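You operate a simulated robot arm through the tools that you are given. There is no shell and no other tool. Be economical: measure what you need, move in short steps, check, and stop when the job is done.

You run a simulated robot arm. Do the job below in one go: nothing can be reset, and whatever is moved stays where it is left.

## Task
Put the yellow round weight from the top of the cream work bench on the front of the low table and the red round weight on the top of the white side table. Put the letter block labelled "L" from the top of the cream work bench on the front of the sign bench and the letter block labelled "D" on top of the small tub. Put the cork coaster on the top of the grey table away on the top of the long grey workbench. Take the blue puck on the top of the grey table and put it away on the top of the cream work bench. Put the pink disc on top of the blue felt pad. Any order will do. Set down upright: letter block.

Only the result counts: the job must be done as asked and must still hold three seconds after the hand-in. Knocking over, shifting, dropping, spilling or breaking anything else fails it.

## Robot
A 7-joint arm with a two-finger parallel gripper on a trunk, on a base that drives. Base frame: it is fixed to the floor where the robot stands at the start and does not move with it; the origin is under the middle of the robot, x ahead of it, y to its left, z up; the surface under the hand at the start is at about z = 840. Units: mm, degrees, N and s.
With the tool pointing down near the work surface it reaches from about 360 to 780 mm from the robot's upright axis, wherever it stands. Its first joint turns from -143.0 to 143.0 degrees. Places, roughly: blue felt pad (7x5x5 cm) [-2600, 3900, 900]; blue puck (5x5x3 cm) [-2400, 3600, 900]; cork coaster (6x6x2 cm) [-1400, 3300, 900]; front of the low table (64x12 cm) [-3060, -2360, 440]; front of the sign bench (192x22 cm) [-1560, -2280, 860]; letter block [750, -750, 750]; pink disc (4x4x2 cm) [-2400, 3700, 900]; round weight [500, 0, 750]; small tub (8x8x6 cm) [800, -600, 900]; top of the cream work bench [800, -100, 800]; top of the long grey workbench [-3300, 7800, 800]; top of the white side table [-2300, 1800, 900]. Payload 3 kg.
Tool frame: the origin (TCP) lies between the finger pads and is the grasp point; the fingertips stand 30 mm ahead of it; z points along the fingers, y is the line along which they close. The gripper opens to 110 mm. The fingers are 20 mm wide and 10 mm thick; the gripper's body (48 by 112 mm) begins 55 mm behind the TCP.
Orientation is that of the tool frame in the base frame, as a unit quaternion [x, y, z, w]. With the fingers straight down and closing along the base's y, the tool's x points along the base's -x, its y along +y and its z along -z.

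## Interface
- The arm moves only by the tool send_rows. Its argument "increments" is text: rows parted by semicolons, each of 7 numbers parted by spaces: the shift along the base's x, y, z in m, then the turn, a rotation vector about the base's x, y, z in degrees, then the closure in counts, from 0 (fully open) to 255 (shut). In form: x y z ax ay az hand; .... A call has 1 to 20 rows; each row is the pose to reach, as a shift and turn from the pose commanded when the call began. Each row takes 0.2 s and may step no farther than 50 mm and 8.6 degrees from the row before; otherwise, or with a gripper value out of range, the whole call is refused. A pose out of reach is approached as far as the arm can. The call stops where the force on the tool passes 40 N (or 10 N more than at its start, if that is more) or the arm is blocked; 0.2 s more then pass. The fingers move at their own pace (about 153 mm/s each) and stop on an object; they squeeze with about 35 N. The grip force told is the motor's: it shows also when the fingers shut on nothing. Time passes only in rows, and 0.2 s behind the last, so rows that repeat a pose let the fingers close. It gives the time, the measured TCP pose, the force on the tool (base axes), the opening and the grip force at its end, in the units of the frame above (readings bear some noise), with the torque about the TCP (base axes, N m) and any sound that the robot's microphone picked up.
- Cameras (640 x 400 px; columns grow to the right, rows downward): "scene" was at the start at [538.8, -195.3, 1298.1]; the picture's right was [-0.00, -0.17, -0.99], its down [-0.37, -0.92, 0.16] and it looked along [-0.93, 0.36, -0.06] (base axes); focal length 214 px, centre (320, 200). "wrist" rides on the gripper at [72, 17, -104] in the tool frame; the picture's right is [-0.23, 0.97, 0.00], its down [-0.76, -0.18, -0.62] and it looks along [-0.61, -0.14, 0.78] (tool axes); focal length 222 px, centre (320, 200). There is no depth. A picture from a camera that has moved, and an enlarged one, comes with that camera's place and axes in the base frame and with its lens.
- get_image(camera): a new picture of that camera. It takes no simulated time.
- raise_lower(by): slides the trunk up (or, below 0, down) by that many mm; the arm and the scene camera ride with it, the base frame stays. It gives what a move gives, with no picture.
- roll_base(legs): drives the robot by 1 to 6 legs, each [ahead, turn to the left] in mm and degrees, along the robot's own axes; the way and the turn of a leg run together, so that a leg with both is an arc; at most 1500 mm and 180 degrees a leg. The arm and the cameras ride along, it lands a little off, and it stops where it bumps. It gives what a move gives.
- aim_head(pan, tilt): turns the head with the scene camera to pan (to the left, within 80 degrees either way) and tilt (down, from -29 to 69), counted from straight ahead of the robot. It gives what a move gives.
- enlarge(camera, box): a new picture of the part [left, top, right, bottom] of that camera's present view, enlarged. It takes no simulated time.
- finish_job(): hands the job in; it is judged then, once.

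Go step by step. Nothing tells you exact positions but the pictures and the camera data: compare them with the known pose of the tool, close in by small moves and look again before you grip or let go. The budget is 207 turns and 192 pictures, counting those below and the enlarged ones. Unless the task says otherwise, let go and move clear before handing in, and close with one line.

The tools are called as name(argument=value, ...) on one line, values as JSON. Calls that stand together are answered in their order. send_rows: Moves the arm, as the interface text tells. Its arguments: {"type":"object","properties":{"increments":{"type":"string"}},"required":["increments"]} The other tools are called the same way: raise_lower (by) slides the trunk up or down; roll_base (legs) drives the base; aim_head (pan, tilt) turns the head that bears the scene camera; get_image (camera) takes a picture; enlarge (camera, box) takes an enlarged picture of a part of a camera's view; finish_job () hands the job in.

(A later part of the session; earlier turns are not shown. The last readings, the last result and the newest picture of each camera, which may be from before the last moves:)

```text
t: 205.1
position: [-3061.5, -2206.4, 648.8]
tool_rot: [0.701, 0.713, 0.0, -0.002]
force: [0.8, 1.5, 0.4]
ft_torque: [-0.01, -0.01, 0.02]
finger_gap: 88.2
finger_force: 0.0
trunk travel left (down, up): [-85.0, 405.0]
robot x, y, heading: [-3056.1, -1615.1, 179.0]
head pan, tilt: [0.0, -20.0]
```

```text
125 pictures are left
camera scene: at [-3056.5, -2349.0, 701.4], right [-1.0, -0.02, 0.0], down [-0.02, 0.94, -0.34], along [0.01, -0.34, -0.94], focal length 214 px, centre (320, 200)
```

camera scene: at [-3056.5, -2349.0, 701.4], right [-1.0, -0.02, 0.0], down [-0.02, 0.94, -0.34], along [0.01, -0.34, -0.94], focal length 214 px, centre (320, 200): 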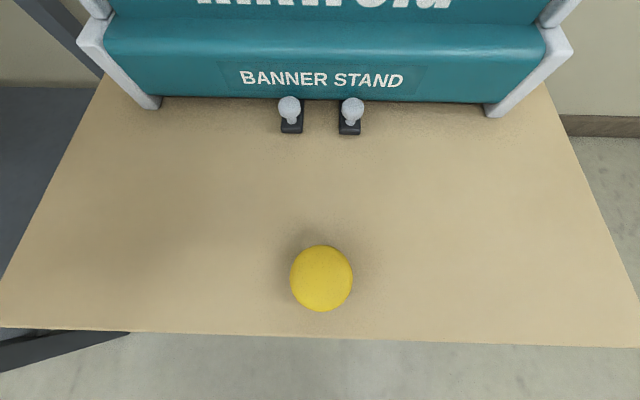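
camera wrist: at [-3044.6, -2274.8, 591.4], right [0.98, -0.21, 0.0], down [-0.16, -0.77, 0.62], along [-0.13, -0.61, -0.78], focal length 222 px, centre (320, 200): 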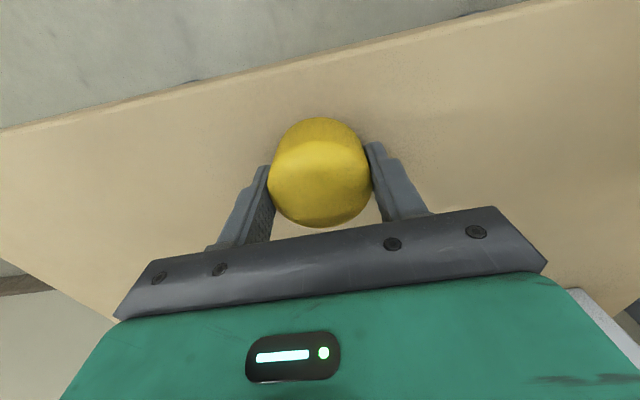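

Yellow is in place. I retract, raise and return to the cream bench for the red weight.

send_rows(increments="0 0.045 0 0 0 0 0; 0 0.09 0 0 0 0 0; 0 0.135 0 0 0 0 0; 0 0.175 0 0 0 0 0; 0 0.175 0 0 0 0 0")

raise_lower(by=400)

roll_base(legs=[[0, 1.2], [-1030, 0], [-1030, 0], [-1010, 0]])

roll_base(legs=[[0, 30], [0, 30], [0, 30]])

```text
t: 206.2
position: [-3061.9, -2033.4, 648.1]
tool_rot: [0.7, 0.714, 0.001, -0.001]
force: [0.2, 0.5, -0.2]
ft_torque: [0.0, 0.01, 0.02]
finger_gap: 109.9
finger_force: 0.1
trunk travel left (down, up): [-85.0, 405.0]
robot x, y, heading: [-3058.2, -1617.8, 178.8]
head pan, tilt: [0.0, -20.0]
```

```text
t: 210.1
position: [-3061.6, -2033.4, 1047.2]
tool_rot: [0.7, 0.714, 0.0, -0.001]
force: [-0.4, -0.7, 0.0]
ft_torque: [0.0, -0.02, 0.0]
finger_gap: 110.0
finger_force: 0.1
trunk travel left (down, up): [-485.0, 5.0]
robot x, y, heading: [-3055.6, -1623.3, 178.7]
head pan, tilt: [0.0, -20.0]
```

```text
t: 225.4
position: [-6.0, -2047.7, 1047.7]
tool_rot: [0.691, 0.723, 0.002, 0.001]
force: [-0.5, 0.6, 0.0]
ft_torque: [-0.01, -0.03, 0.02]
finger_gap: 110.2
finger_force: 0.1
trunk travel left (down, up): [-485.0, 5.0]
robot x, y, heading: [-5.8, -1631.9, -179.8]
head pan, tilt: [0.0, -20.0]
```

```text
t: 230.3
position: [403.1, -1630.9, 1049.6]
tool_rot: [-0.018, 1.0, 0.0, -0.001]
force: [-0.4, 0.2, 0.5]
ft_torque: [-0.01, -0.04, -0.01]
finger_gap: 109.8
finger_force: 0.0
trunk travel left (down, up): [-485.0, 5.0]
robot x, y, heading: [-4.4, -1633.8, -90.5]
head pan, tilt: [0.0, -20.0]
```

roll_base(legs=[[0, 0.5], [-750, 0], [-745, 0]])

aim_head(pan=0, tilt=0)

get_image(camera="scene")

get_image(camera="wrist")

```text
t: 238.3
position: [385.8, -127.7, 1048.5]
tool_rot: [-0.029, 1.0, 0.0, -0.001]
force: [0.0, 0.1, 0.1]
ft_torque: [0.0, 0.01, 0.0]
finger_gap: 110.2
finger_force: 0.1
trunk travel left (down, up): [-485.0, 5.0]
robot x, y, heading: [-22.6, -139.0, -88.9]
head pan, tilt: [0.0, -20.0]
```

```text
t: 239.2
position: [387.0, -127.0, 1049.5]
tool_rot: [-0.03, 1.0, 0.0, -0.001]
force: [0.1, -0.3, -0.1]
ft_torque: [-0.02, 0.02, -0.01]
finger_gap: 109.9
finger_force: 0.0
trunk travel left (down, up): [-485.0, 5.0]
robot x, y, heading: [-22.3, -137.4, -88.9]
head pan, tilt: [0.0, 0.0]
```

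```text
124 pictures are left
camera scene: at [498.4, -123.1, 1087.9], right [0.06, -1.0, 0.0], down [-1.0, -0.06, 0.0], along [0.0, 0.0, -1.0], focal length 214 px, centre (320, 200)
```

scene: 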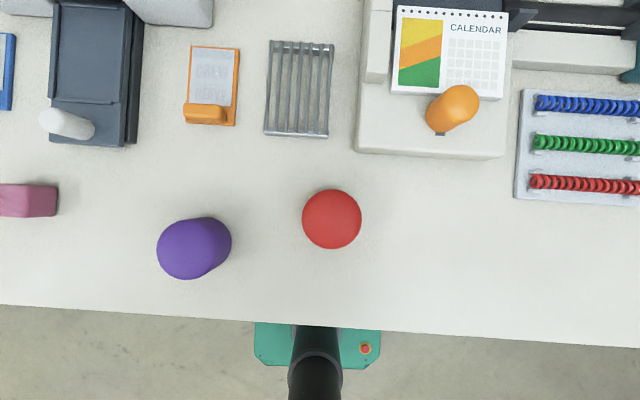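

```text
123 pictures are left
camera wrist: at [313.2, -114.5, 1153.7], right [0.17, 0.99, 0.0], down [0.77, -0.13, 0.62], along [0.61, -0.11, -0.78], focal length 222 px, centre (320, 200)
```

wrist: 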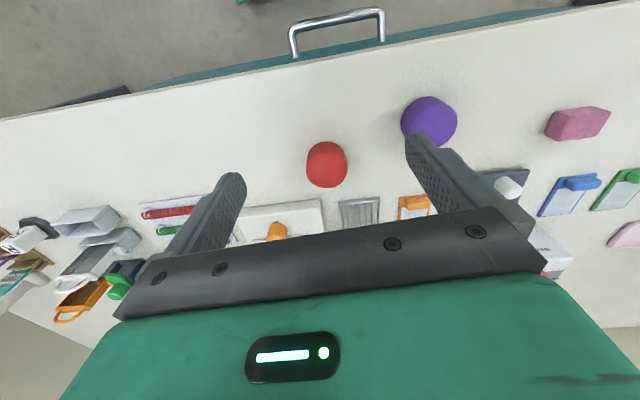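

Red at (480,-136). I move over it, descend and grip.

send_rows(increments="0.045 -0.0045 0 0 0 0 0; 0.093 -0.009 0 0 0 0 0; 0.093 -0.009 -0.045 0 0 0 0; 0.093 -0.009 -0.09 0 0 0 0; 0.093 -0.009 -0.12 0 0 0 0; 0.093 -0.009 -0.12 0 0 0 0")

get_image(camera="wrist")

```text
t: 240.6
position: [480.3, -137.6, 931.6]
tool_rot: [-0.029, 1.0, 0.0, -0.001]
force: [0.2, -0.6, -0.1]
ft_torque: [0.03, 0.02, -0.01]
finger_gap: 110.2
finger_force: 0.0
trunk travel left (down, up): [-485.0, 5.0]
robot x, y, heading: [-24.7, -136.5, -88.9]
head pan, tilt: [0.0, 0.0]
```

```text
122 pictures are left
camera wrist: at [407.3, -125.3, 1035.1], right [0.17, 0.99, 0.0], down [0.77, -0.13, 0.62], along [0.61, -0.11, -0.78], focal length 222 px, centre (320, 200)
```

wrist: 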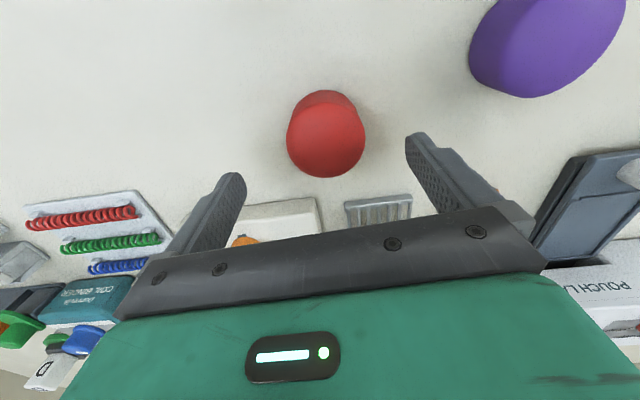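

send_rows(increments="-0.002 0.002 -0.03 0 0 0 0; -0.002 0.002 -0.054 0 0 0 0; -0.002 0.002 -0.054 0 0 0 0; -0.002 0.002 -0.054 0 0 0 255; -0.002 0.002 -0.054 0 0 0 255; -0.002 0.002 -0.054 0 0 0 255; -0.002 0.002 -0.054 0 0 0 255; -0.002 0.002 -0.02 0 0 0 255; -0.002 0.002 0.03 0 0 0 255; -0.002 0.002 0.08 0 0 0 255; -0.002 0.002 0.13 0 0 0 255; -0.002 0.002 0.13 0 0 0 255")

get_image(camera="wrist")

```text
t: 243.2
position: [477.8, -136.0, 1058.2]
tool_rot: [-0.03, 1.0, 0.0, -0.002]
force: [0.6, -1.1, -2.8]
ft_torque: [0.01, 0.0, -0.01]
finger_gap: 59.0
finger_force: 35.1
trunk travel left (down, up): [-485.0, 5.0]
robot x, y, heading: [-25.9, -141.8, -89.1]
head pan, tilt: [0.0, 0.0]
```

```text
121 pictures are left
camera wrist: at [403.9, -123.3, 1163.2], right [0.17, 0.99, 0.0], down [0.77, -0.13, 0.62], along [0.61, -0.11, -0.78], focal length 222 px, centre (320, 200)
```

wrist: 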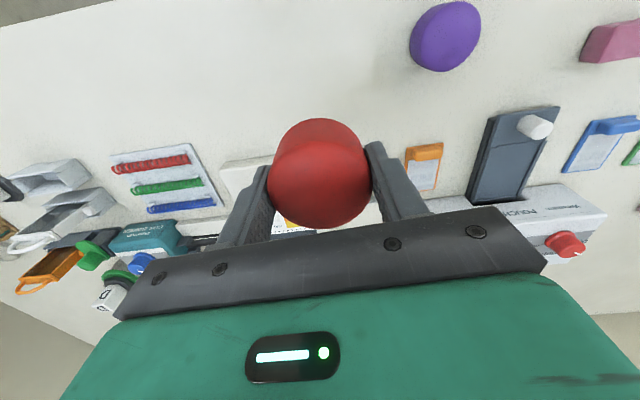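

Red held. I retract, turn so that the arm points +y, and look over the room toward the white side table.

send_rows(increments="-0.04 0 0 0 0 0 255; -0.08 0 0 0 0 0 255; -0.08 0 0.05 0 0 0 255; -0.08 0 0.1 0 0 0 255; -0.08 0 0.1 0 0 0 255")

roll_base(legs=[[0, 30], [0, 30], [0, 30]])

aim_head(pan=45, tilt=-29)

get_image(camera="scene")

aim_head(pan=75, tilt=-10)

get_image(camera="scene")

```text
t: 244.4
position: [396.8, -132.7, 1160.8]
tool_rot: [-0.03, 1.0, 0.0, -0.001]
force: [-0.2, -0.2, -3.2]
ft_torque: [-0.01, -0.02, -0.01]
finger_gap: 58.9
finger_force: 35.1
trunk travel left (down, up): [-485.0, 5.0]
robot x, y, heading: [-26.8, -135.3, -89.2]
head pan, tilt: [0.0, 0.0]
```

```text
t: 249.3
position: [-26.7, 285.0, 1160.3]
tool_rot: [0.726, -0.688, 0.0, 0.001]
force: [-0.3, -0.3, -3.6]
ft_torque: [0.02, 0.05, 0.01]
finger_gap: 58.6
finger_force: 35.0
trunk travel left (down, up): [-485.0, 5.0]
robot x, y, heading: [-25.0, -141.2, 0.6]
head pan, tilt: [0.0, 0.0]
```

```text
t: 250.4
position: [-26.2, 286.2, 1162.3]
tool_rot: [0.726, -0.688, 0.0, 0.0]
force: [0.1, -0.5, -3.9]
ft_torque: [0.0, -0.06, -0.01]
finger_gap: 58.9
finger_force: 34.9
trunk travel left (down, up): [-485.0, 5.0]
robot x, y, heading: [-19.8, -143.0, 0.9]
head pan, tilt: [45.0, -28.6]
```

```text
120 pictures are left
camera scene: at [-79.4, 430.3, 1242.3], right [0.71, 0.04, -0.71], down [-0.29, -0.9, -0.34], along [-0.65, 0.44, -0.62], focal length 214 px, centre (320, 200)
```

scene: 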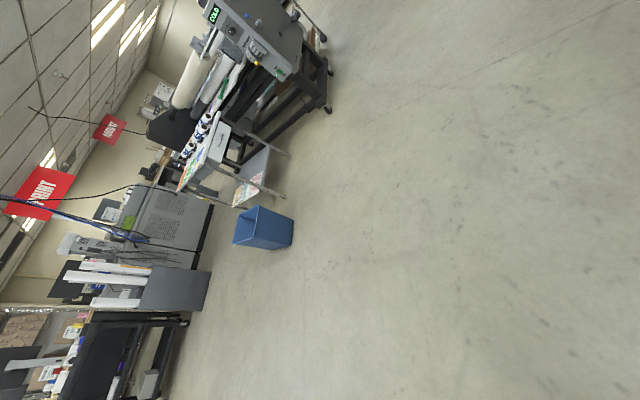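

```text
t: 251.3
position: [-26.6, 286.3, 1161.1]
tool_rot: [0.726, -0.688, 0.001, 0.001]
force: [0.0, -0.5, -3.5]
ft_torque: [-0.04, -0.01, 0.0]
finger_gap: 58.5
finger_force: 35.5
trunk travel left (down, up): [-485.0, 5.0]
robot x, y, heading: [-25.2, -140.7, 0.5]
head pan, tilt: [75.0, -10.0]
```

```text
119 pictures are left
camera scene: at [-112.0, 403.8, 1267.9], right [0.26, 0.01, -0.97], down [-0.11, -0.99, -0.04], along [-0.96, 0.12, -0.26], focal length 214 px, centre (320, 200)
```

scene: 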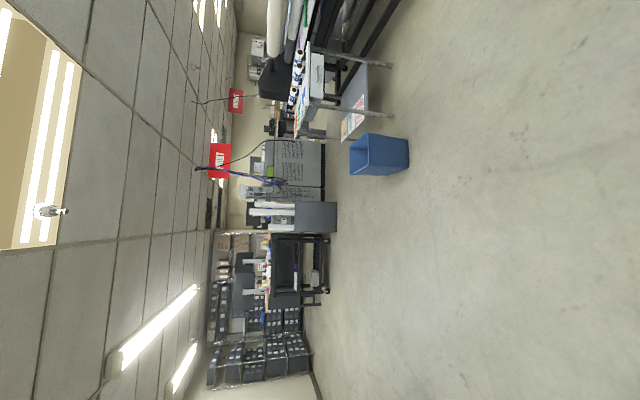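

White side table with a blue bin to its south-east; the floor south of it is free. I reverse along -x, then come up to the table from the south.

roll_base(legs=[[0, -0.6], [-1150, 0], [-1150, 0]])

aim_head(pan=0, tilt=-29)

get_image(camera="scene")

```text
t: 263.0
position: [-2312.2, 289.6, 1161.5]
tool_rot: [0.716, -0.698, 0.001, 0.001]
force: [0.5, 0.6, -4.0]
ft_torque: [0.0, 0.01, 0.0]
finger_gap: 58.6
finger_force: 35.0
trunk travel left (down, up): [-485.0, 5.0]
robot x, y, heading: [-2325.1, -138.5, -0.8]
head pan, tilt: [75.0, -10.0]
```

```text
t: 264.4
position: [-2311.5, 289.1, 1161.9]
tool_rot: [0.716, -0.698, 0.001, 0.0]
force: [-0.3, -0.9, -4.2]
ft_torque: [-0.01, 0.02, 0.01]
finger_gap: 58.8
finger_force: 34.9
trunk travel left (down, up): [-485.0, 5.0]
robot x, y, heading: [-2322.5, -138.8, -0.8]
head pan, tilt: [0.0, -28.6]
```

```text
118 pictures are left
camera scene: at [-2315.0, 437.3, 1223.2], right [1.0, 0.03, 0.0], down [0.02, -0.88, -0.48], along [-0.01, 0.48, -0.88], focal length 214 px, centre (320, 200)
```

scene: 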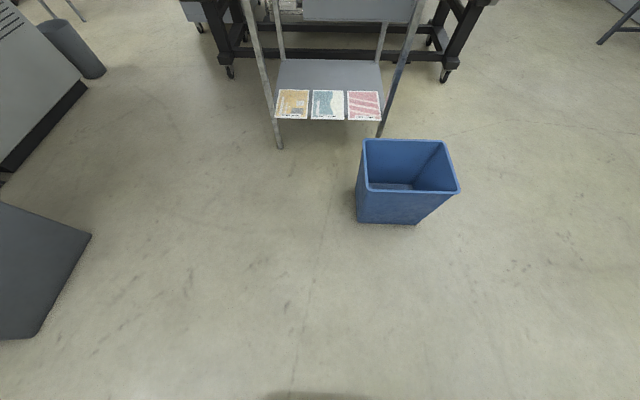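

I position at x≈-2480, clear of the bin, and come up to the table.

roll_base(legs=[[-165, 0], [0, 30], [0, 30], [0, 30]])

roll_base(legs=[[1280, 0]])

roll_base(legs=[[0, -30], [0, -30], [0, -30]])

get_image(camera="scene")

```text
t: 270.4
position: [-2913.5, -122.1, 1162.9]
tool_rot: [1.0, 0.009, 0.001, 0.0]
force: [0.6, -0.3, -3.7]
ft_torque: [-0.05, 0.03, -0.03]
finger_gap: 58.8
finger_force: 34.7
trunk travel left (down, up): [-485.0, 5.0]
robot x, y, heading: [-2484.0, -133.8, 88.3]
head pan, tilt: [0.0, -28.6]
```

```text
t: 276.8
position: [-2894.6, 1155.7, 1162.0]
tool_rot: [1.0, 0.019, 0.002, 0.0]
force: [0.2, 0.0, -3.4]
ft_torque: [0.01, -0.03, -0.01]
finger_gap: 59.1
finger_force: 34.8
trunk travel left (down, up): [-485.0, 5.0]
robot x, y, heading: [-2465.1, 1151.7, 90.0]
head pan, tilt: [0.0, -28.6]
```

```text
t: 281.8
position: [-2456.5, 1582.9, 1163.2]
tool_rot: [0.717, -0.697, 0.001, 0.001]
force: [0.0, -0.2, -3.8]
ft_torque: [-0.01, 0.02, 0.04]
finger_gap: 58.4
finger_force: 35.2
trunk travel left (down, up): [-485.0, 5.0]
robot x, y, heading: [-2460.7, 1171.5, -0.7]
head pan, tilt: [0.0, -28.6]
```

```text
117 pictures are left
camera scene: at [-2458.5, 1729.0, 1224.2], right [1.0, 0.03, 0.0], down [0.03, -0.88, -0.48], along [-0.01, 0.48, -0.88], focal length 214 px, centre (320, 200)
```

scene: 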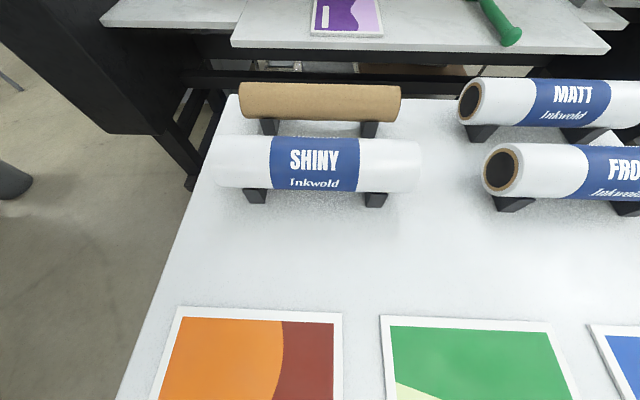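

The white table has a free band between the sheets and the rolls; I aim for (-2265,1810). I move there and lower.

send_rows(increments="0.0274 0.0324 0 0 0 0 255; 0.0547 0.0649 0 0 0 0 255; 0.0821 0.0973 0 0 0 0 255; 0.1094 0.1297 0 0 0 0 255; 0.1368 0.1621 0 0 0 0 255; 0.1641 0.1946 0 0 0 0 255; 0.1915 0.227 0 0 0 0 255; 0.1915 0.227 0 0 0 0 255")

raise_lower(by=-150)

get_image(camera="wrist")

get_image(camera="scene")

```text
t: 283.6
position: [-2263.7, 1808.4, 1161.6]
tool_rot: [0.717, -0.697, 0.002, 0.0]
force: [0.0, 0.3, -3.7]
ft_torque: [0.0, 0.02, -0.01]
finger_gap: 58.3
finger_force: 34.9
trunk travel left (down, up): [-485.0, 5.0]
robot x, y, heading: [-2463.4, 1173.2, -0.3]
head pan, tilt: [0.0, -28.6]
```

```text
t: 285.3
position: [-2263.8, 1809.0, 1012.3]
tool_rot: [0.718, -0.696, 0.0, 0.0]
force: [-0.1, -0.4, -4.1]
ft_torque: [0.04, -0.03, -0.01]
finger_gap: 58.8
finger_force: 34.5
trunk travel left (down, up): [-335.0, 155.0]
robot x, y, heading: [-2463.3, 1176.6, -0.3]
head pan, tilt: [0.0, -28.6]
```

```text
116 pictures are left
camera wrist: at [-2278.4, 1735.6, 1116.3], right [-0.98, 0.2, 0.0], down [0.16, 0.77, 0.62], along [0.12, 0.61, -0.78], focal length 222 px, centre (320, 200)
```

wrist: 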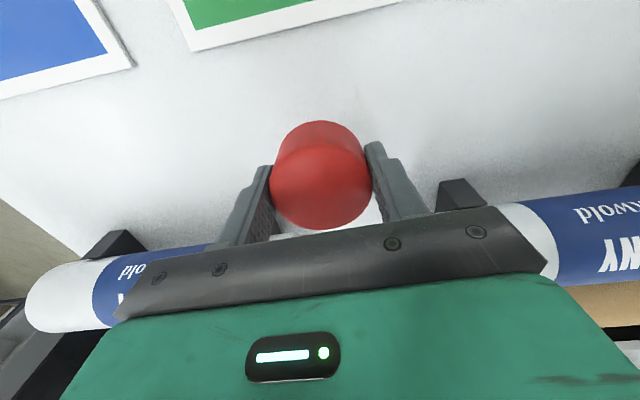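

```text
115 pictures are left
camera scene: at [-2265.9, 1955.9, 1073.3], right [1.0, 0.03, 0.0], down [0.03, -0.88, -0.48], along [-0.01, 0.48, -0.88], focal length 214 px, centre (320, 200)
```

scene: 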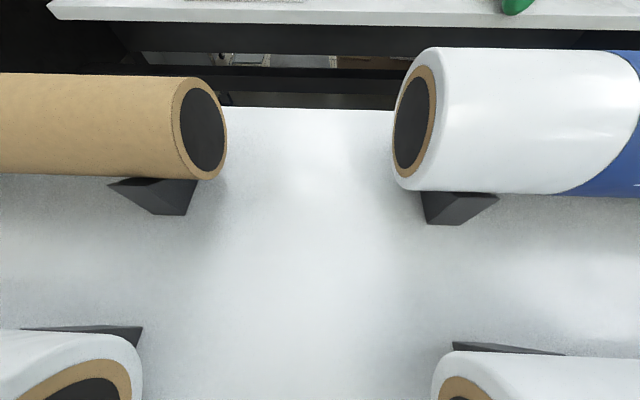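

send_rows(increments="0 0 -0.03 0 0 0 255; 0 0 -0.055 0 0 0 255; 0 0 -0.062 0 0 0 255; 0 0 -0.066 0 0 0 255; 0 0 -0.069 0 0 0 255; 0 0 -0.072 0 0 0 255; 0 0 -0.072 0 0 0 255")

```text
t: 285.9
position: [-2264.1, 1808.3, 968.7]
tool_rot: [0.718, -0.696, 0.0, -0.001]
force: [-0.8, -1.4, 4.2]
ft_torque: [-0.18, 0.05, 0.05]
finger_gap: 58.7
finger_force: 34.6
trunk travel left (down, up): [-335.0, 155.0]
robot x, y, heading: [-2467.3, 1168.1, -0.5]
head pan, tilt: [0.0, -28.6]
stopped in row 2: the force on the tool passed its limit at 43 N (the readings are from after the stop); the commanded pose is now the measured one
```

get_image(camera="wrist")

aim_head(pan=0, tilt=40)

get_image(camera="scene")

```text
114 pictures are left
camera wrist: at [-2279.2, 1734.5, 1071.2], right [-0.98, 0.2, 0.0], down [0.15, 0.77, 0.62], along [0.12, 0.61, -0.78], focal length 222 px, centre (320, 200)
```

wrist: 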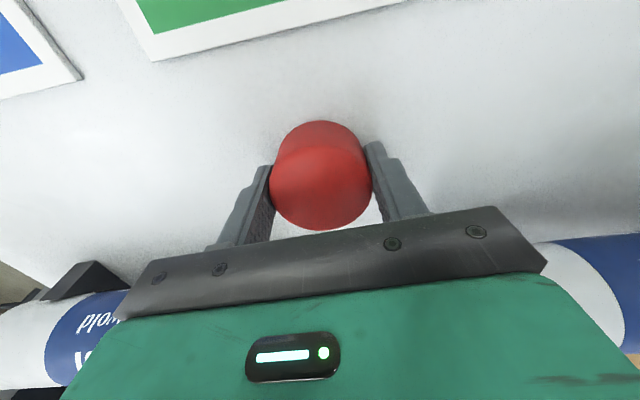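

```text
t: 287.3
position: [-2264.0, 1808.1, 967.3]
tool_rot: [0.717, -0.697, -0.001, 0.0]
force: [-0.8, 0.4, 5.9]
ft_torque: [0.07, 0.06, 0.12]
finger_gap: 58.7
finger_force: 35.5
trunk travel left (down, up): [-335.0, 155.0]
robot x, y, heading: [-2460.6, 1172.6, -0.6]
head pan, tilt: [0.0, 40.0]
```

```text
113 pictures are left
camera scene: at [-2263.6, 1851.3, 1010.9], right [1.0, 0.03, 0.0], down [0.02, -0.77, 0.64], along [0.02, -0.64, -0.77], focal length 214 px, centre (320, 200)
```

scene: 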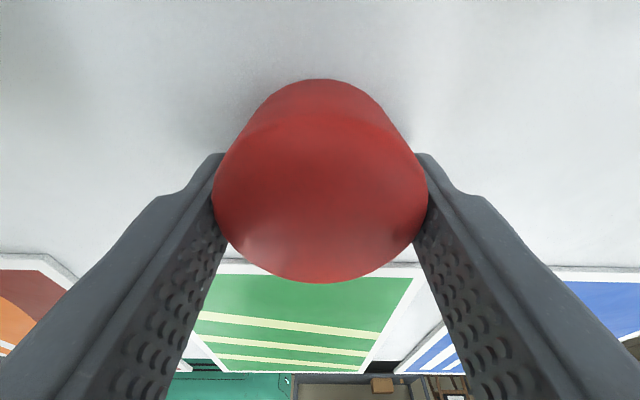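

The red weight stands on the table (contact confirmed). I release and rise.

send_rows(increments="0 0 0 0 0 0 90; 0 0 0 0 0 0 60; 0 0 0 0 0 0 60; 0 0 0.04 0 0 0 60; 0 0 0.085 0 0 0 60; 0 0 0.13 0 0 0 60; 0 -0.04 0.16 0 0 0 60; 0 -0.09 0.17 0 0 0 60; 0 -0.09 0.17 0 0 0 60")

aim_head(pan=0, tilt=-5)

get_image(camera="scene")

```text
refused: row 8 steps farther than a row can; nothing moved
```

```text
t: 288.5
position: [-2264.6, 1808.0, 966.1]
tool_rot: [0.717, -0.697, -0.001, -0.001]
force: [-0.3, 0.4, 7.7]
ft_torque: [0.03, 0.02, 0.08]
finger_gap: 58.3
finger_force: 35.1
trunk travel left (down, up): [-335.0, 155.0]
robot x, y, heading: [-2463.1, 1172.7, -0.5]
head pan, tilt: [0.0, -5.0]
```

```text
112 pictures are left
camera scene: at [-2265.8, 1922.6, 1008.5], right [1.0, 0.03, 0.0], down [0.03, -1.0, -0.09], along [0.0, 0.09, -1.0], focal length 214 px, centre (320, 200)
```

scene: 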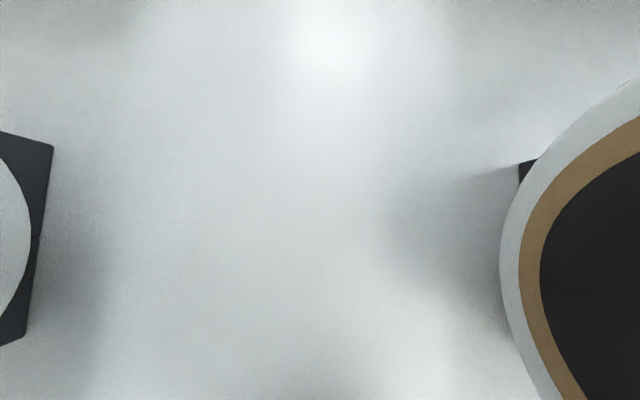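

send_rows(increments="0 0 0 0 0 0 90; 0 0 0 0 0 0 60; 0 0 0 0 0 0 60; 0 0 0.04 0 0 0 60; 0 0 0.085 0 0 0 60; 0 0 0.13 0 0 0 60; 0 -0.03 0.16 0 0 0 60; 0 -0.07 0.17 0 0 0 60; 0 -0.11 0.17 0 0 0 60; 0 -0.11 0.17 0 0 0 60")

get_image(camera="scene")

```text
t: 290.7
position: [-2266.3, 1699.2, 1137.5]
tool_rot: [0.718, -0.696, 0.0, -0.001]
force: [0.2, 0.8, -1.2]
ft_torque: [-0.01, -0.01, -0.01]
finger_gap: 84.0
finger_force: 0.1
trunk travel left (down, up): [-335.0, 155.0]
robot x, y, heading: [-2467.1, 1171.5, -0.5]
head pan, tilt: [0.0, -5.0]
```

```text
111 pictures are left
camera scene: at [-2267.3, 1813.5, 1179.0], right [1.0, 0.03, 0.0], down [0.03, -1.0, -0.09], along [0.0, 0.09, -1.0], focal length 214 px, centre (320, 200)
```

scene: 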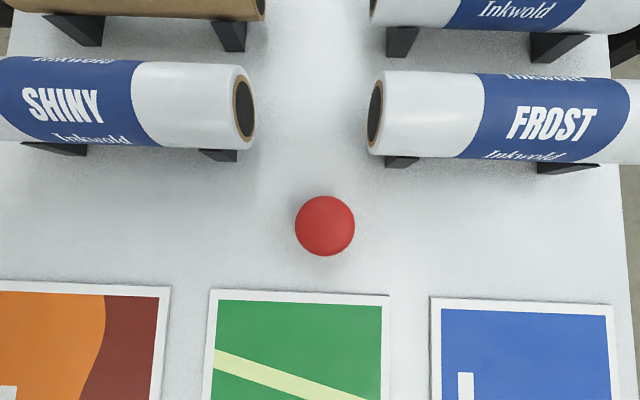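

Red placed. I raise and pitch the hand forward to survey the grey table beyond.

raise_lower(by=150)

send_rows(increments="0 -0.02 0.01 8 0 0 0; 0 -0.04 0.02 16 0 0 0; 0 -0.06 0.03 24 0 0 0; 0 -0.08 0.04 32 0 0 0; 0 -0.1 0.05 40 0 0 0; 0 -0.1 0.05 40 0 0 0")

aim_head(pan=0, tilt=-20)

get_image(camera="scene")

```text
t: 292.4
position: [-2265.9, 1698.1, 1287.0]
tool_rot: [0.717, -0.697, -0.001, 0.0]
force: [-0.6, -0.3, -0.1]
ft_torque: [0.02, 0.01, 0.01]
finger_gap: 84.3
finger_force: 0.0
trunk travel left (down, up): [-485.0, 5.0]
robot x, y, heading: [-2466.5, 1173.8, -0.3]
head pan, tilt: [0.0, -5.0]
```

```text
t: 293.8
position: [-2265.6, 1598.0, 1339.2]
tool_rot: [0.674, -0.654, -0.239, -0.247]
force: [0.1, -0.4, 0.4]
ft_torque: [0.04, 0.01, -0.01]
finger_gap: 110.2
finger_force: 0.0
trunk travel left (down, up): [-485.0, 5.0]
robot x, y, heading: [-2465.7, 1173.9, -0.3]
head pan, tilt: [0.0, -5.0]
```

```text
t: 294.6
position: [-2265.3, 1597.2, 1338.2]
tool_rot: [0.674, -0.654, -0.239, -0.246]
force: [1.0, -0.9, 0.6]
ft_torque: [0.02, -0.03, -0.01]
finger_gap: 109.9
finger_force: 0.0
trunk travel left (down, up): [-485.0, 5.0]
robot x, y, heading: [-2459.7, 1172.5, -0.5]
head pan, tilt: [0.0, -20.0]
```

```text
110 pictures are left
camera scene: at [-2266.9, 1666.4, 1468.2], right [1.0, 0.02, 0.02], down [0.03, -0.5, -0.87], along [-0.01, 0.87, -0.5], focal length 214 px, centre (320, 200)
```

scene: 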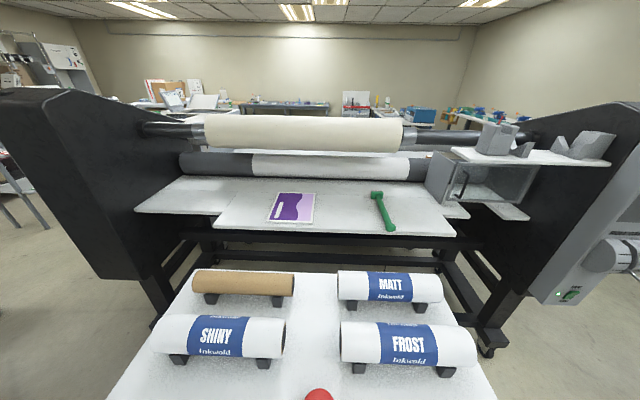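

A big laminator stands behind the white table; the grey table lies beyond it. I level the hand, retract, and drive round by the east.

send_rows(increments="-0.04 0 -0.01 -8 0 0 0; -0.08 0 -0.02 -16 0 0 0; -0.12 0 -0.03 -24 0 0 0; -0.16 0 -0.04 -32 0 0 0; -0.19 0 -0.05 -40 0 0 0; -0.19 0 -0.05 -40 0 0 0")

roll_base(legs=[[0, -30], [0, -30], [0, -30], [900, 0]])

roll_base(legs=[[0, 30], [0, 30], [0, 30], [1000, 0], [1000, 0]])

roll_base(legs=[[0, 30], [0, 30], [0, 30], [1000, 0]])

aim_head(pan=-60, tilt=0)

get_image(camera="scene")

```text
t: 296.0
position: [-2457.3, 1599.7, 1286.2]
tool_rot: [0.718, -0.696, 0.0, 0.0]
force: [-0.3, 0.5, -0.4]
ft_torque: [-0.04, 0.02, -0.02]
finger_gap: 109.9
finger_force: 0.0
trunk travel left (down, up): [-485.0, 5.0]
robot x, y, heading: [-2462.1, 1171.0, -0.4]
head pan, tilt: [0.0, -20.0]
```

```text
t: 305.2
position: [-2062.6, 255.5, 1286.9]
tool_rot: [0.0, 1.0, -0.001, 0.001]
force: [-0.1, 0.9, -0.2]
ft_torque: [-0.01, -0.01, -0.03]
finger_gap: 110.1
finger_force: 0.0
trunk travel left (down, up): [-485.0, 5.0]
robot x, y, heading: [-2492.2, 276.8, -92.0]
head pan, tilt: [0.0, -20.0]
```

```text
t: 319.8
position: [-460.4, 613.0, 1286.3]
tool_rot: [-0.698, 0.716, 0.0, 0.001]
force: [-0.5, 0.0, 0.8]
ft_torque: [0.02, -0.02, -0.01]
finger_gap: 109.8
finger_force: 0.0
trunk travel left (down, up): [-485.0, 5.0]
robot x, y, heading: [-493.6, 185.8, -3.7]
head pan, tilt: [0.0, -20.0]
```

```text
t: 329.4
position: [-839.4, 1215.1, 1286.2]
tool_rot: [1.0, -0.021, -0.001, 0.0]
force: [-0.3, -0.2, -0.3]
ft_torque: [0.03, -0.01, -0.02]
finger_gap: 109.9
finger_force: 0.1
trunk travel left (down, up): [-485.0, 5.0]
robot x, y, heading: [-407.6, 1175.8, 85.5]
head pan, tilt: [0.0, -20.0]
```

```text
t: 330.7
position: [-839.9, 1216.7, 1288.1]
tool_rot: [1.0, -0.022, 0.0, 0.0]
force: [-0.8, 0.1, -1.2]
ft_torque: [0.01, -0.04, 0.0]
finger_gap: 110.1
finger_force: 0.0
trunk travel left (down, up): [-485.0, 5.0]
robot x, y, heading: [-415.4, 1176.0, 85.5]
head pan, tilt: [-60.0, 0.0]
```

```text
109 pictures are left
camera scene: at [-943.8, 1295.3, 1371.5], right [0.02, 0.5, 0.87], down [1.0, -0.04, 0.0], along [0.04, 0.86, -0.5], focal length 214 px, centre (320, 200)
```

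scene: 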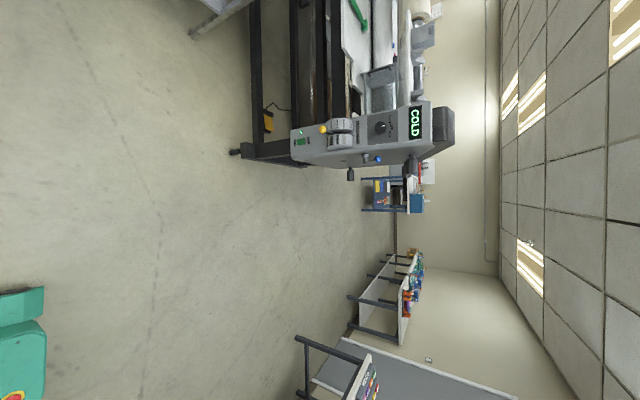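

The lane east of the laminator is free. I continue north and then look at the grey table.

roll_base(legs=[[0, 4.5], [1060, 0], [1060, 0]])

aim_head(pan=0, tilt=-29)

get_image(camera="scene")

aim_head(pan=-40, tilt=-29)

get_image(camera="scene")

```text
t: 341.7
position: [-817.0, 3302.2, 1288.1]
tool_rot: [1.0, 0.016, -0.001, 0.0]
force: [-0.2, -0.4, 0.2]
ft_torque: [0.01, -0.01, 0.0]
finger_gap: 110.2
finger_force: 0.1
trunk travel left (down, up): [-485.0, 5.0]
robot x, y, heading: [-388.9, 3293.2, 89.9]
head pan, tilt: [-60.0, 0.0]
```

```text
t: 343.0
position: [-816.9, 3302.2, 1288.1]
tool_rot: [1.0, 0.017, -0.001, 0.0]
force: [0.6, -0.5, 0.4]
ft_torque: [0.01, 0.04, -0.01]
finger_gap: 110.1
finger_force: 0.2
trunk travel left (down, up): [-485.0, 5.0]
robot x, y, heading: [-389.7, 3294.1, 89.7]
head pan, tilt: [0.0, -28.6]
```

```text
108 pictures are left
camera scene: at [-964.7, 3294.1, 1350.2], right [-0.03, 1.0, 0.0], down [0.88, 0.03, -0.48], along [-0.48, -0.02, -0.88], focal length 214 px, centre (320, 200)
```

scene: 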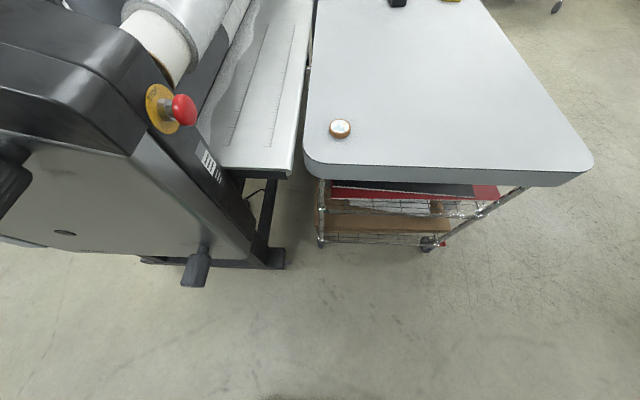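

```text
t: 344.1
position: [-815.8, 3301.4, 1287.8]
tool_rot: [1.0, 0.017, -0.001, 0.0]
force: [-0.7, 0.1, 0.4]
ft_torque: [0.01, 0.02, 0.03]
finger_gap: 110.3
finger_force: 0.1
trunk travel left (down, up): [-485.0, 5.0]
robot x, y, heading: [-389.4, 3294.9, 89.9]
head pan, tilt: [-40.0, -28.6]
```

```text
107 pictures are left
camera scene: at [-966.1, 3337.0, 1365.8], right [-0.02, 0.77, 0.64], down [0.87, 0.34, -0.37], along [-0.5, 0.55, -0.67], focal length 214 px, centre (320, 200)
```

scene: 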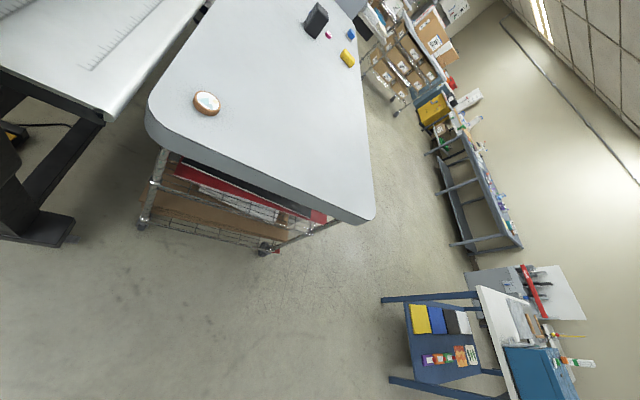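

The grey table runs west from x≈-1270; coaster near (-1444,3333), and the small items at its far end. I shift the base closer by an S-move.

roll_base(legs=[[0, 22], [0, 23], [570, 0], [0, -22], [0, -23], [-350, 0]])

aim_head(pan=0, tilt=-29)

get_image(camera="scene")

```text
t: 354.0
position: [-1214.7, 3345.5, 1289.1]
tool_rot: [1.0, 0.024, -0.001, 0.0]
force: [0.0, 0.3, -0.5]
ft_torque: [0.02, 0.02, -0.02]
finger_gap: 110.1
finger_force: 0.1
trunk travel left (down, up): [-485.0, 5.0]
robot x, y, heading: [-792.2, 3346.4, 90.9]
head pan, tilt: [-40.0, -28.6]
```

```text
t: 355.1
position: [-1217.1, 3345.0, 1289.8]
tool_rot: [1.0, 0.024, -0.001, 0.0]
force: [-0.6, 0.0, 0.2]
ft_torque: [-0.02, 0.0, 0.03]
finger_gap: 110.0
finger_force: 0.1
trunk travel left (down, up): [-485.0, 5.0]
robot x, y, heading: [-786.4, 3342.0, 91.0]
head pan, tilt: [0.0, -28.6]
```

```text
106 pictures are left
camera scene: at [-1363.4, 3334.7, 1350.6], right [-0.05, 1.0, 0.0], down [0.88, 0.04, -0.48], along [-0.48, -0.02, -0.88], focal length 214 px, centre (320, 200)
```

scene: 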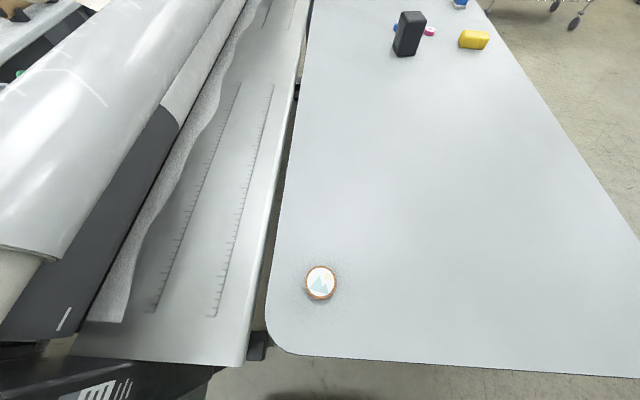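

enlarge(camera="scene", box=[271, 252, 371, 314])

enlarge(camera="scene", box=[370, 0, 530, 70])

```text
6.40 times, centred on (321, 283) of scene
camera zoom: at [-1363.4, 3334.7, 1350.6], right [-0.05, 1.0, 0.0], down [0.88, 0.04, -0.48], along [-0.48, -0.02, -0.88], focal length 1373 px, centre (314, -331)
```

zoom: 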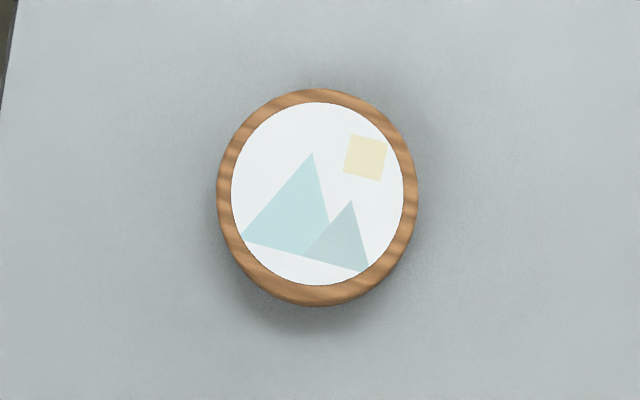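

```text
4.00 times, centred on (450, 35) of scene
camera zoom: at [-1363.4, 3334.7, 1350.6], right [-0.05, 1.0, 0.0], down [0.88, 0.04, -0.48], along [-0.48, -0.02, -0.88], focal length 858 px, centre (-200, 860)
```

zoom: 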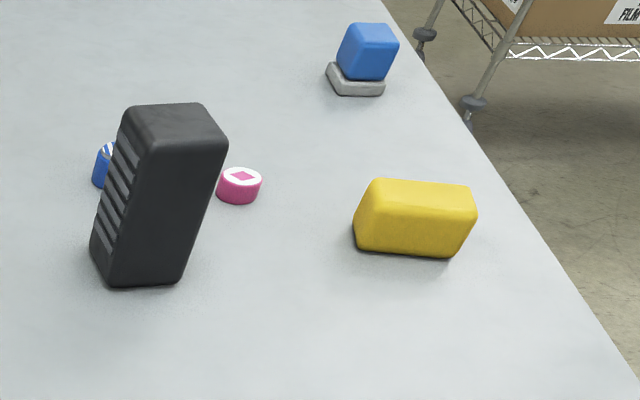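

Coaster at about (-1421,3333). The pad is the blue block on a grey base; the pink disc and puck stand by the black block. I move over the coaster and lower.

send_rows(increments="-0.041 -0.0025 0 0 0 0 0; -0.082 -0.005 0 0 0 0 0; -0.123 -0.0075 0 0 0 0 0; -0.164 -0.01 0 0 0 0 0; -0.204 -0.0115 0 0 0 0 0; -0.204 -0.0115 0 0 0 0 0")

raise_lower(by=-210)

aim_head(pan=0, tilt=0)

get_image(camera="scene")

get_image(camera="wrist")

```text
t: 356.5
position: [-1423.0, 3332.6, 1287.7]
tool_rot: [1.0, 0.024, 0.0, 0.0]
force: [-0.2, -0.3, -1.2]
ft_torque: [0.0, -0.07, 0.01]
finger_gap: 110.0
finger_force: 0.2
trunk travel left (down, up): [-485.0, 5.0]
robot x, y, heading: [-788.0, 3344.2, 90.9]
head pan, tilt: [0.0, -28.6]
```

```text
t: 358.7
position: [-1421.0, 3332.0, 1078.7]
tool_rot: [1.0, 0.023, -0.001, 0.0]
force: [0.0, 0.5, -0.4]
ft_torque: [-0.04, 0.0, -0.01]
finger_gap: 109.8
finger_force: 0.0
trunk travel left (down, up): [-275.0, 215.0]
robot x, y, heading: [-790.3, 3342.4, 91.0]
head pan, tilt: [0.0, -28.6]
```

```text
t: 359.6
position: [-1422.9, 3332.2, 1077.6]
tool_rot: [1.0, 0.024, -0.001, 0.0]
force: [0.3, 0.3, 0.7]
ft_torque: [0.03, 0.02, -0.01]
finger_gap: 110.0
finger_force: 0.0
trunk travel left (down, up): [-275.0, 215.0]
robot x, y, heading: [-790.4, 3341.8, 90.9]
head pan, tilt: [0.0, 0.0]
```

```text
103 pictures are left
camera scene: at [-1529.2, 3324.1, 1117.1], right [-0.05, 1.0, 0.0], down [1.0, 0.05, 0.0], along [0.0, 0.0, -1.0], focal length 214 px, centre (320, 200)
```

scene: 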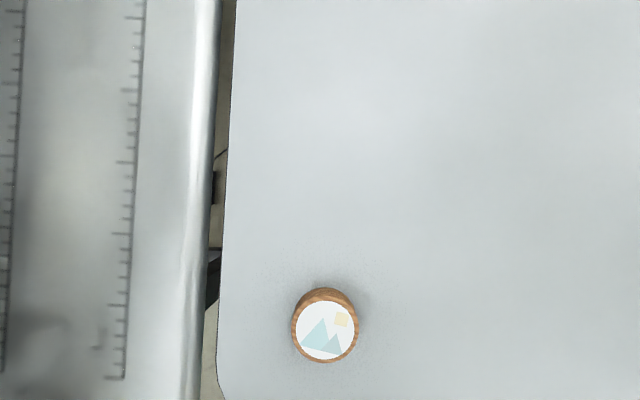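

```text
102 pictures are left
camera wrist: at [-1348.2, 3318.2, 1182.3], right [-0.18, -0.98, 0.0], down [-0.77, 0.14, 0.62], along [-0.61, 0.11, -0.78], focal length 222 px, centre (320, 200)
```

wrist: 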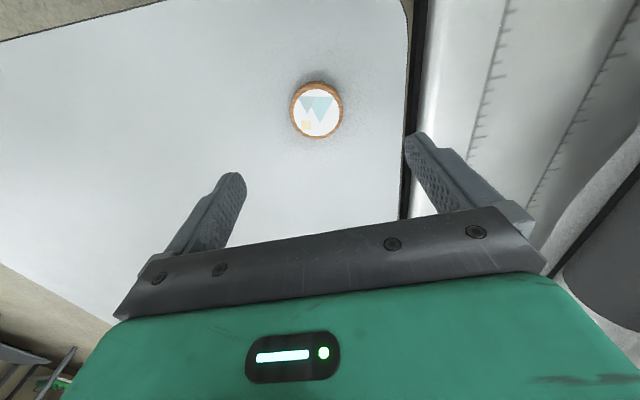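

Coaster refined: (-1418.5,3334.5), top z≈935. I descend so the fingertips straddle it and check.

send_rows(increments="0.002 0.0025 -0.04 0 0 0 0; 0.004 0.0025 -0.08 0 0 0 0; 0.004 0.0025 -0.11 0 0 0 0; 0.004 0.0025 -0.122 0 0 0 0; 0.004 0.0025 -0.122 0 0 0 0")

aim_head(pan=0, tilt=45)

get_image(camera="scene")

get_image(camera="wrist")

```text
t: 360.9
position: [-1417.1, 3336.2, 956.5]
tool_rot: [1.0, 0.023, 0.0, -0.001]
force: [0.7, -0.4, 0.5]
ft_torque: [-0.01, -0.01, -0.02]
finger_gap: 110.0
finger_force: 0.2
trunk travel left (down, up): [-275.0, 215.0]
robot x, y, heading: [-786.7, 3340.2, 90.7]
head pan, tilt: [0.0, 0.0]
```

```text
t: 362.0
position: [-1418.2, 3335.8, 955.8]
tool_rot: [1.0, 0.024, -0.001, 0.0]
force: [0.3, 0.3, 0.3]
ft_torque: [-0.01, 0.0, 0.01]
finger_gap: 109.9
finger_force: 0.0
trunk travel left (down, up): [-275.0, 215.0]
robot x, y, heading: [-786.0, 3343.9, 90.4]
head pan, tilt: [0.0, 45.0]
```

```text
101 pictures are left
camera scene: at [-1454.0, 3331.4, 1003.2], right [-0.05, 1.0, 0.0], down [0.71, 0.03, 0.71], along [0.7, 0.03, -0.71], focal length 214 px, centre (320, 200)
```

scene: 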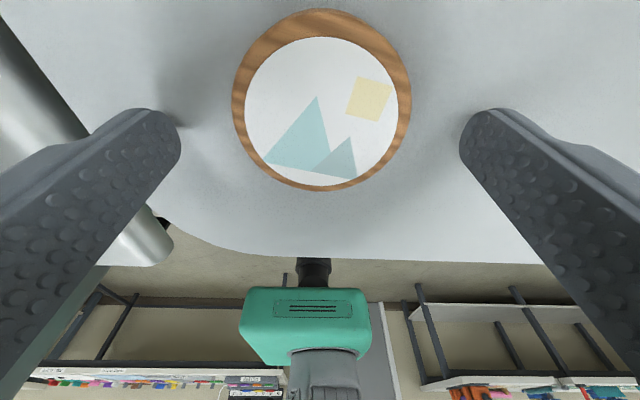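

```text
100 pictures are left
camera wrist: at [-1343.9, 3322.2, 1059.9], right [-0.18, -0.98, 0.0], down [-0.77, 0.14, 0.62], along [-0.61, 0.11, -0.78], focal length 222 px, centre (320, 200)
```

wrist: 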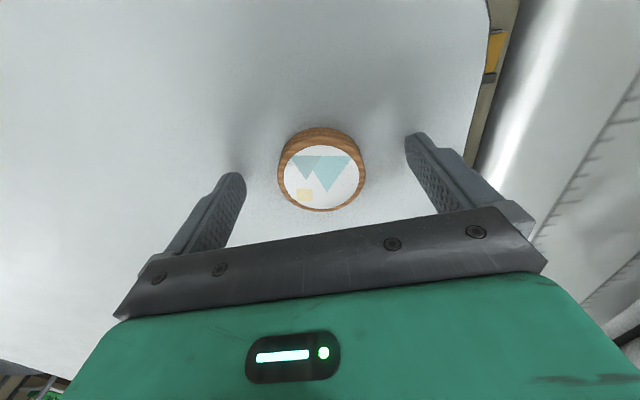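

send_rows(increments="-0.005 -0.002 -0.002 0 0 0 0; -0.005 -0.002 -0.007 0 0 0 0; -0.005 -0.002 -0.007 0 0 0 0; -0.005 -0.002 -0.007 0 0 0 255; -0.005 -0.002 -0.007 0 0 0 255; -0.005 -0.002 -0.007 0 0 0 255; -0.005 -0.002 -0.007 0 0 0 255")

get_image(camera="scene")

```text
t: 363.6
position: [-1422.5, 3331.8, 949.6]
tool_rot: [1.0, 0.023, -0.003, 0.001]
force: [-3.7, -0.4, 25.6]
ft_torque: [0.0, -0.13, -0.01]
finger_gap: 54.8
finger_force: 34.9
trunk travel left (down, up): [-275.0, 215.0]
robot x, y, heading: [-789.3, 3344.4, 90.8]
head pan, tilt: [0.0, 45.0]
```

```text
99 pictures are left
camera scene: at [-1459.2, 3328.2, 997.5], right [-0.05, 1.0, 0.0], down [0.71, 0.03, 0.7], along [0.7, 0.03, -0.71], focal length 214 px, centre (320, 200)
```

scene: 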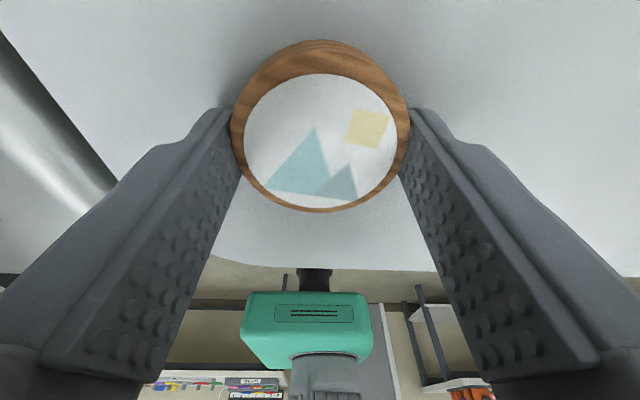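

Gripped (tips touch the table at z≈920). I lift and check.

send_rows(increments="0 0 0.005 0 0 0 255; 0 0 0.03 0 0 0 255; 0 0 0.07 0 0 0 255; 0 0 0.12 0 0 0 255; 0 0 0.12 0 0 0 255")

get_image(camera="scene")

```text
t: 364.8
position: [-1424.0, 3333.7, 1069.3]
tool_rot: [1.0, 0.023, 0.0, 0.001]
force: [-0.6, 0.3, 0.4]
ft_torque: [-0.02, 0.02, 0.03]
finger_gap: 55.1
finger_force: 34.6
trunk travel left (down, up): [-275.0, 215.0]
robot x, y, heading: [-788.4, 3341.5, 90.9]
head pan, tilt: [0.0, 45.0]
```

```text
98 pictures are left
camera scene: at [-1461.0, 3329.3, 1116.1], right [-0.05, 1.0, 0.0], down [0.71, 0.03, 0.71], along [0.71, 0.03, -0.71], focal length 214 px, centre (320, 200)
```

scene: 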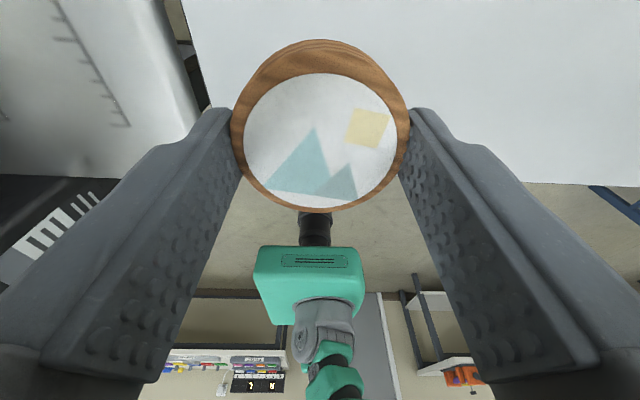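

Coaster held. I retract, raise, and drive north around the grey table toward the long grey workbench, looking midway.

send_rows(increments="0.045 0 0 0 0 0 255; 0.09 0 0 0 0 0 255; 0.135 0 0 0 0 0 255; 0.18 0 0 0 0 0 255; 0.21 0 0 0 0 0 255; 0.21 0 0 0 0 0 255")

raise_lower(by=200)

roll_base(legs=[[820, 0], [0, 20], [0, 18]])

aim_head(pan=-60, tilt=0)

get_image(camera="scene")

```text
t: 366.2
position: [-1214.1, 3333.0, 1069.2]
tool_rot: [1.0, 0.023, 0.0, 0.0]
force: [0.8, -0.3, -0.2]
ft_torque: [0.0, 0.0, -0.01]
finger_gap: 55.0
finger_force: 34.9
trunk travel left (down, up): [-275.0, 215.0]
robot x, y, heading: [-787.3, 3342.7, 90.7]
head pan, tilt: [0.0, 45.0]
```

```text
t: 368.3
position: [-1214.9, 3333.6, 1268.3]
tool_rot: [1.0, 0.023, -0.001, 0.0]
force: [-0.4, -0.2, -1.4]
ft_torque: [-0.02, -0.01, 0.02]
finger_gap: 54.9
finger_force: 34.8
trunk travel left (down, up): [-475.0, 15.0]
robot x, y, heading: [-787.7, 3347.3, 90.9]
head pan, tilt: [0.0, 45.0]
```

```text
t: 374.9
position: [-1126.3, 3901.3, 1269.9]
tool_rot: [0.941, 0.339, -0.001, 0.0]
force: [0.4, 0.5, 0.2]
ft_torque: [-0.03, -0.01, 0.01]
finger_gap: 54.9
finger_force: 34.9
trunk travel left (down, up): [-475.0, 15.0]
robot x, y, heading: [-794.3, 4165.3, 127.8]
head pan, tilt: [0.0, 45.0]
```

```text
t: 376.2
position: [-1125.4, 3902.0, 1270.0]
tool_rot: [0.941, 0.34, 0.0, 0.0]
force: [-1.1, -0.5, -0.1]
ft_torque: [-0.01, 0.01, -0.01]
finger_gap: 55.0
finger_force: 35.3
trunk travel left (down, up): [-475.0, 15.0]
robot x, y, heading: [-795.3, 4163.5, 127.6]
head pan, tilt: [-60.0, 0.0]
```

```text
97 pictures are left
camera scene: at [-1258.4, 3888.9, 1353.5], right [-0.32, 0.39, 0.87], down [0.77, 0.64, 0.0], along [-0.55, 0.67, -0.5], focal length 214 px, centre (320, 200)
```

scene: 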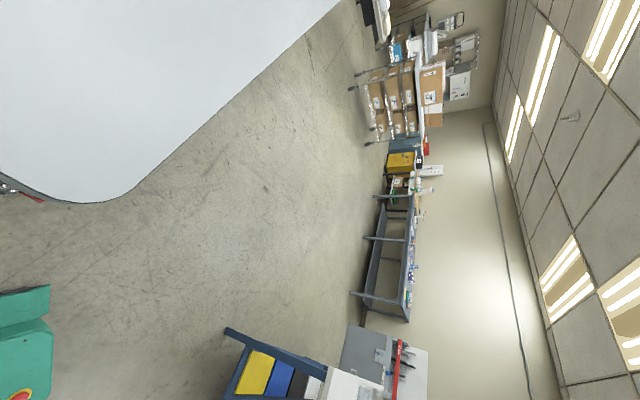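

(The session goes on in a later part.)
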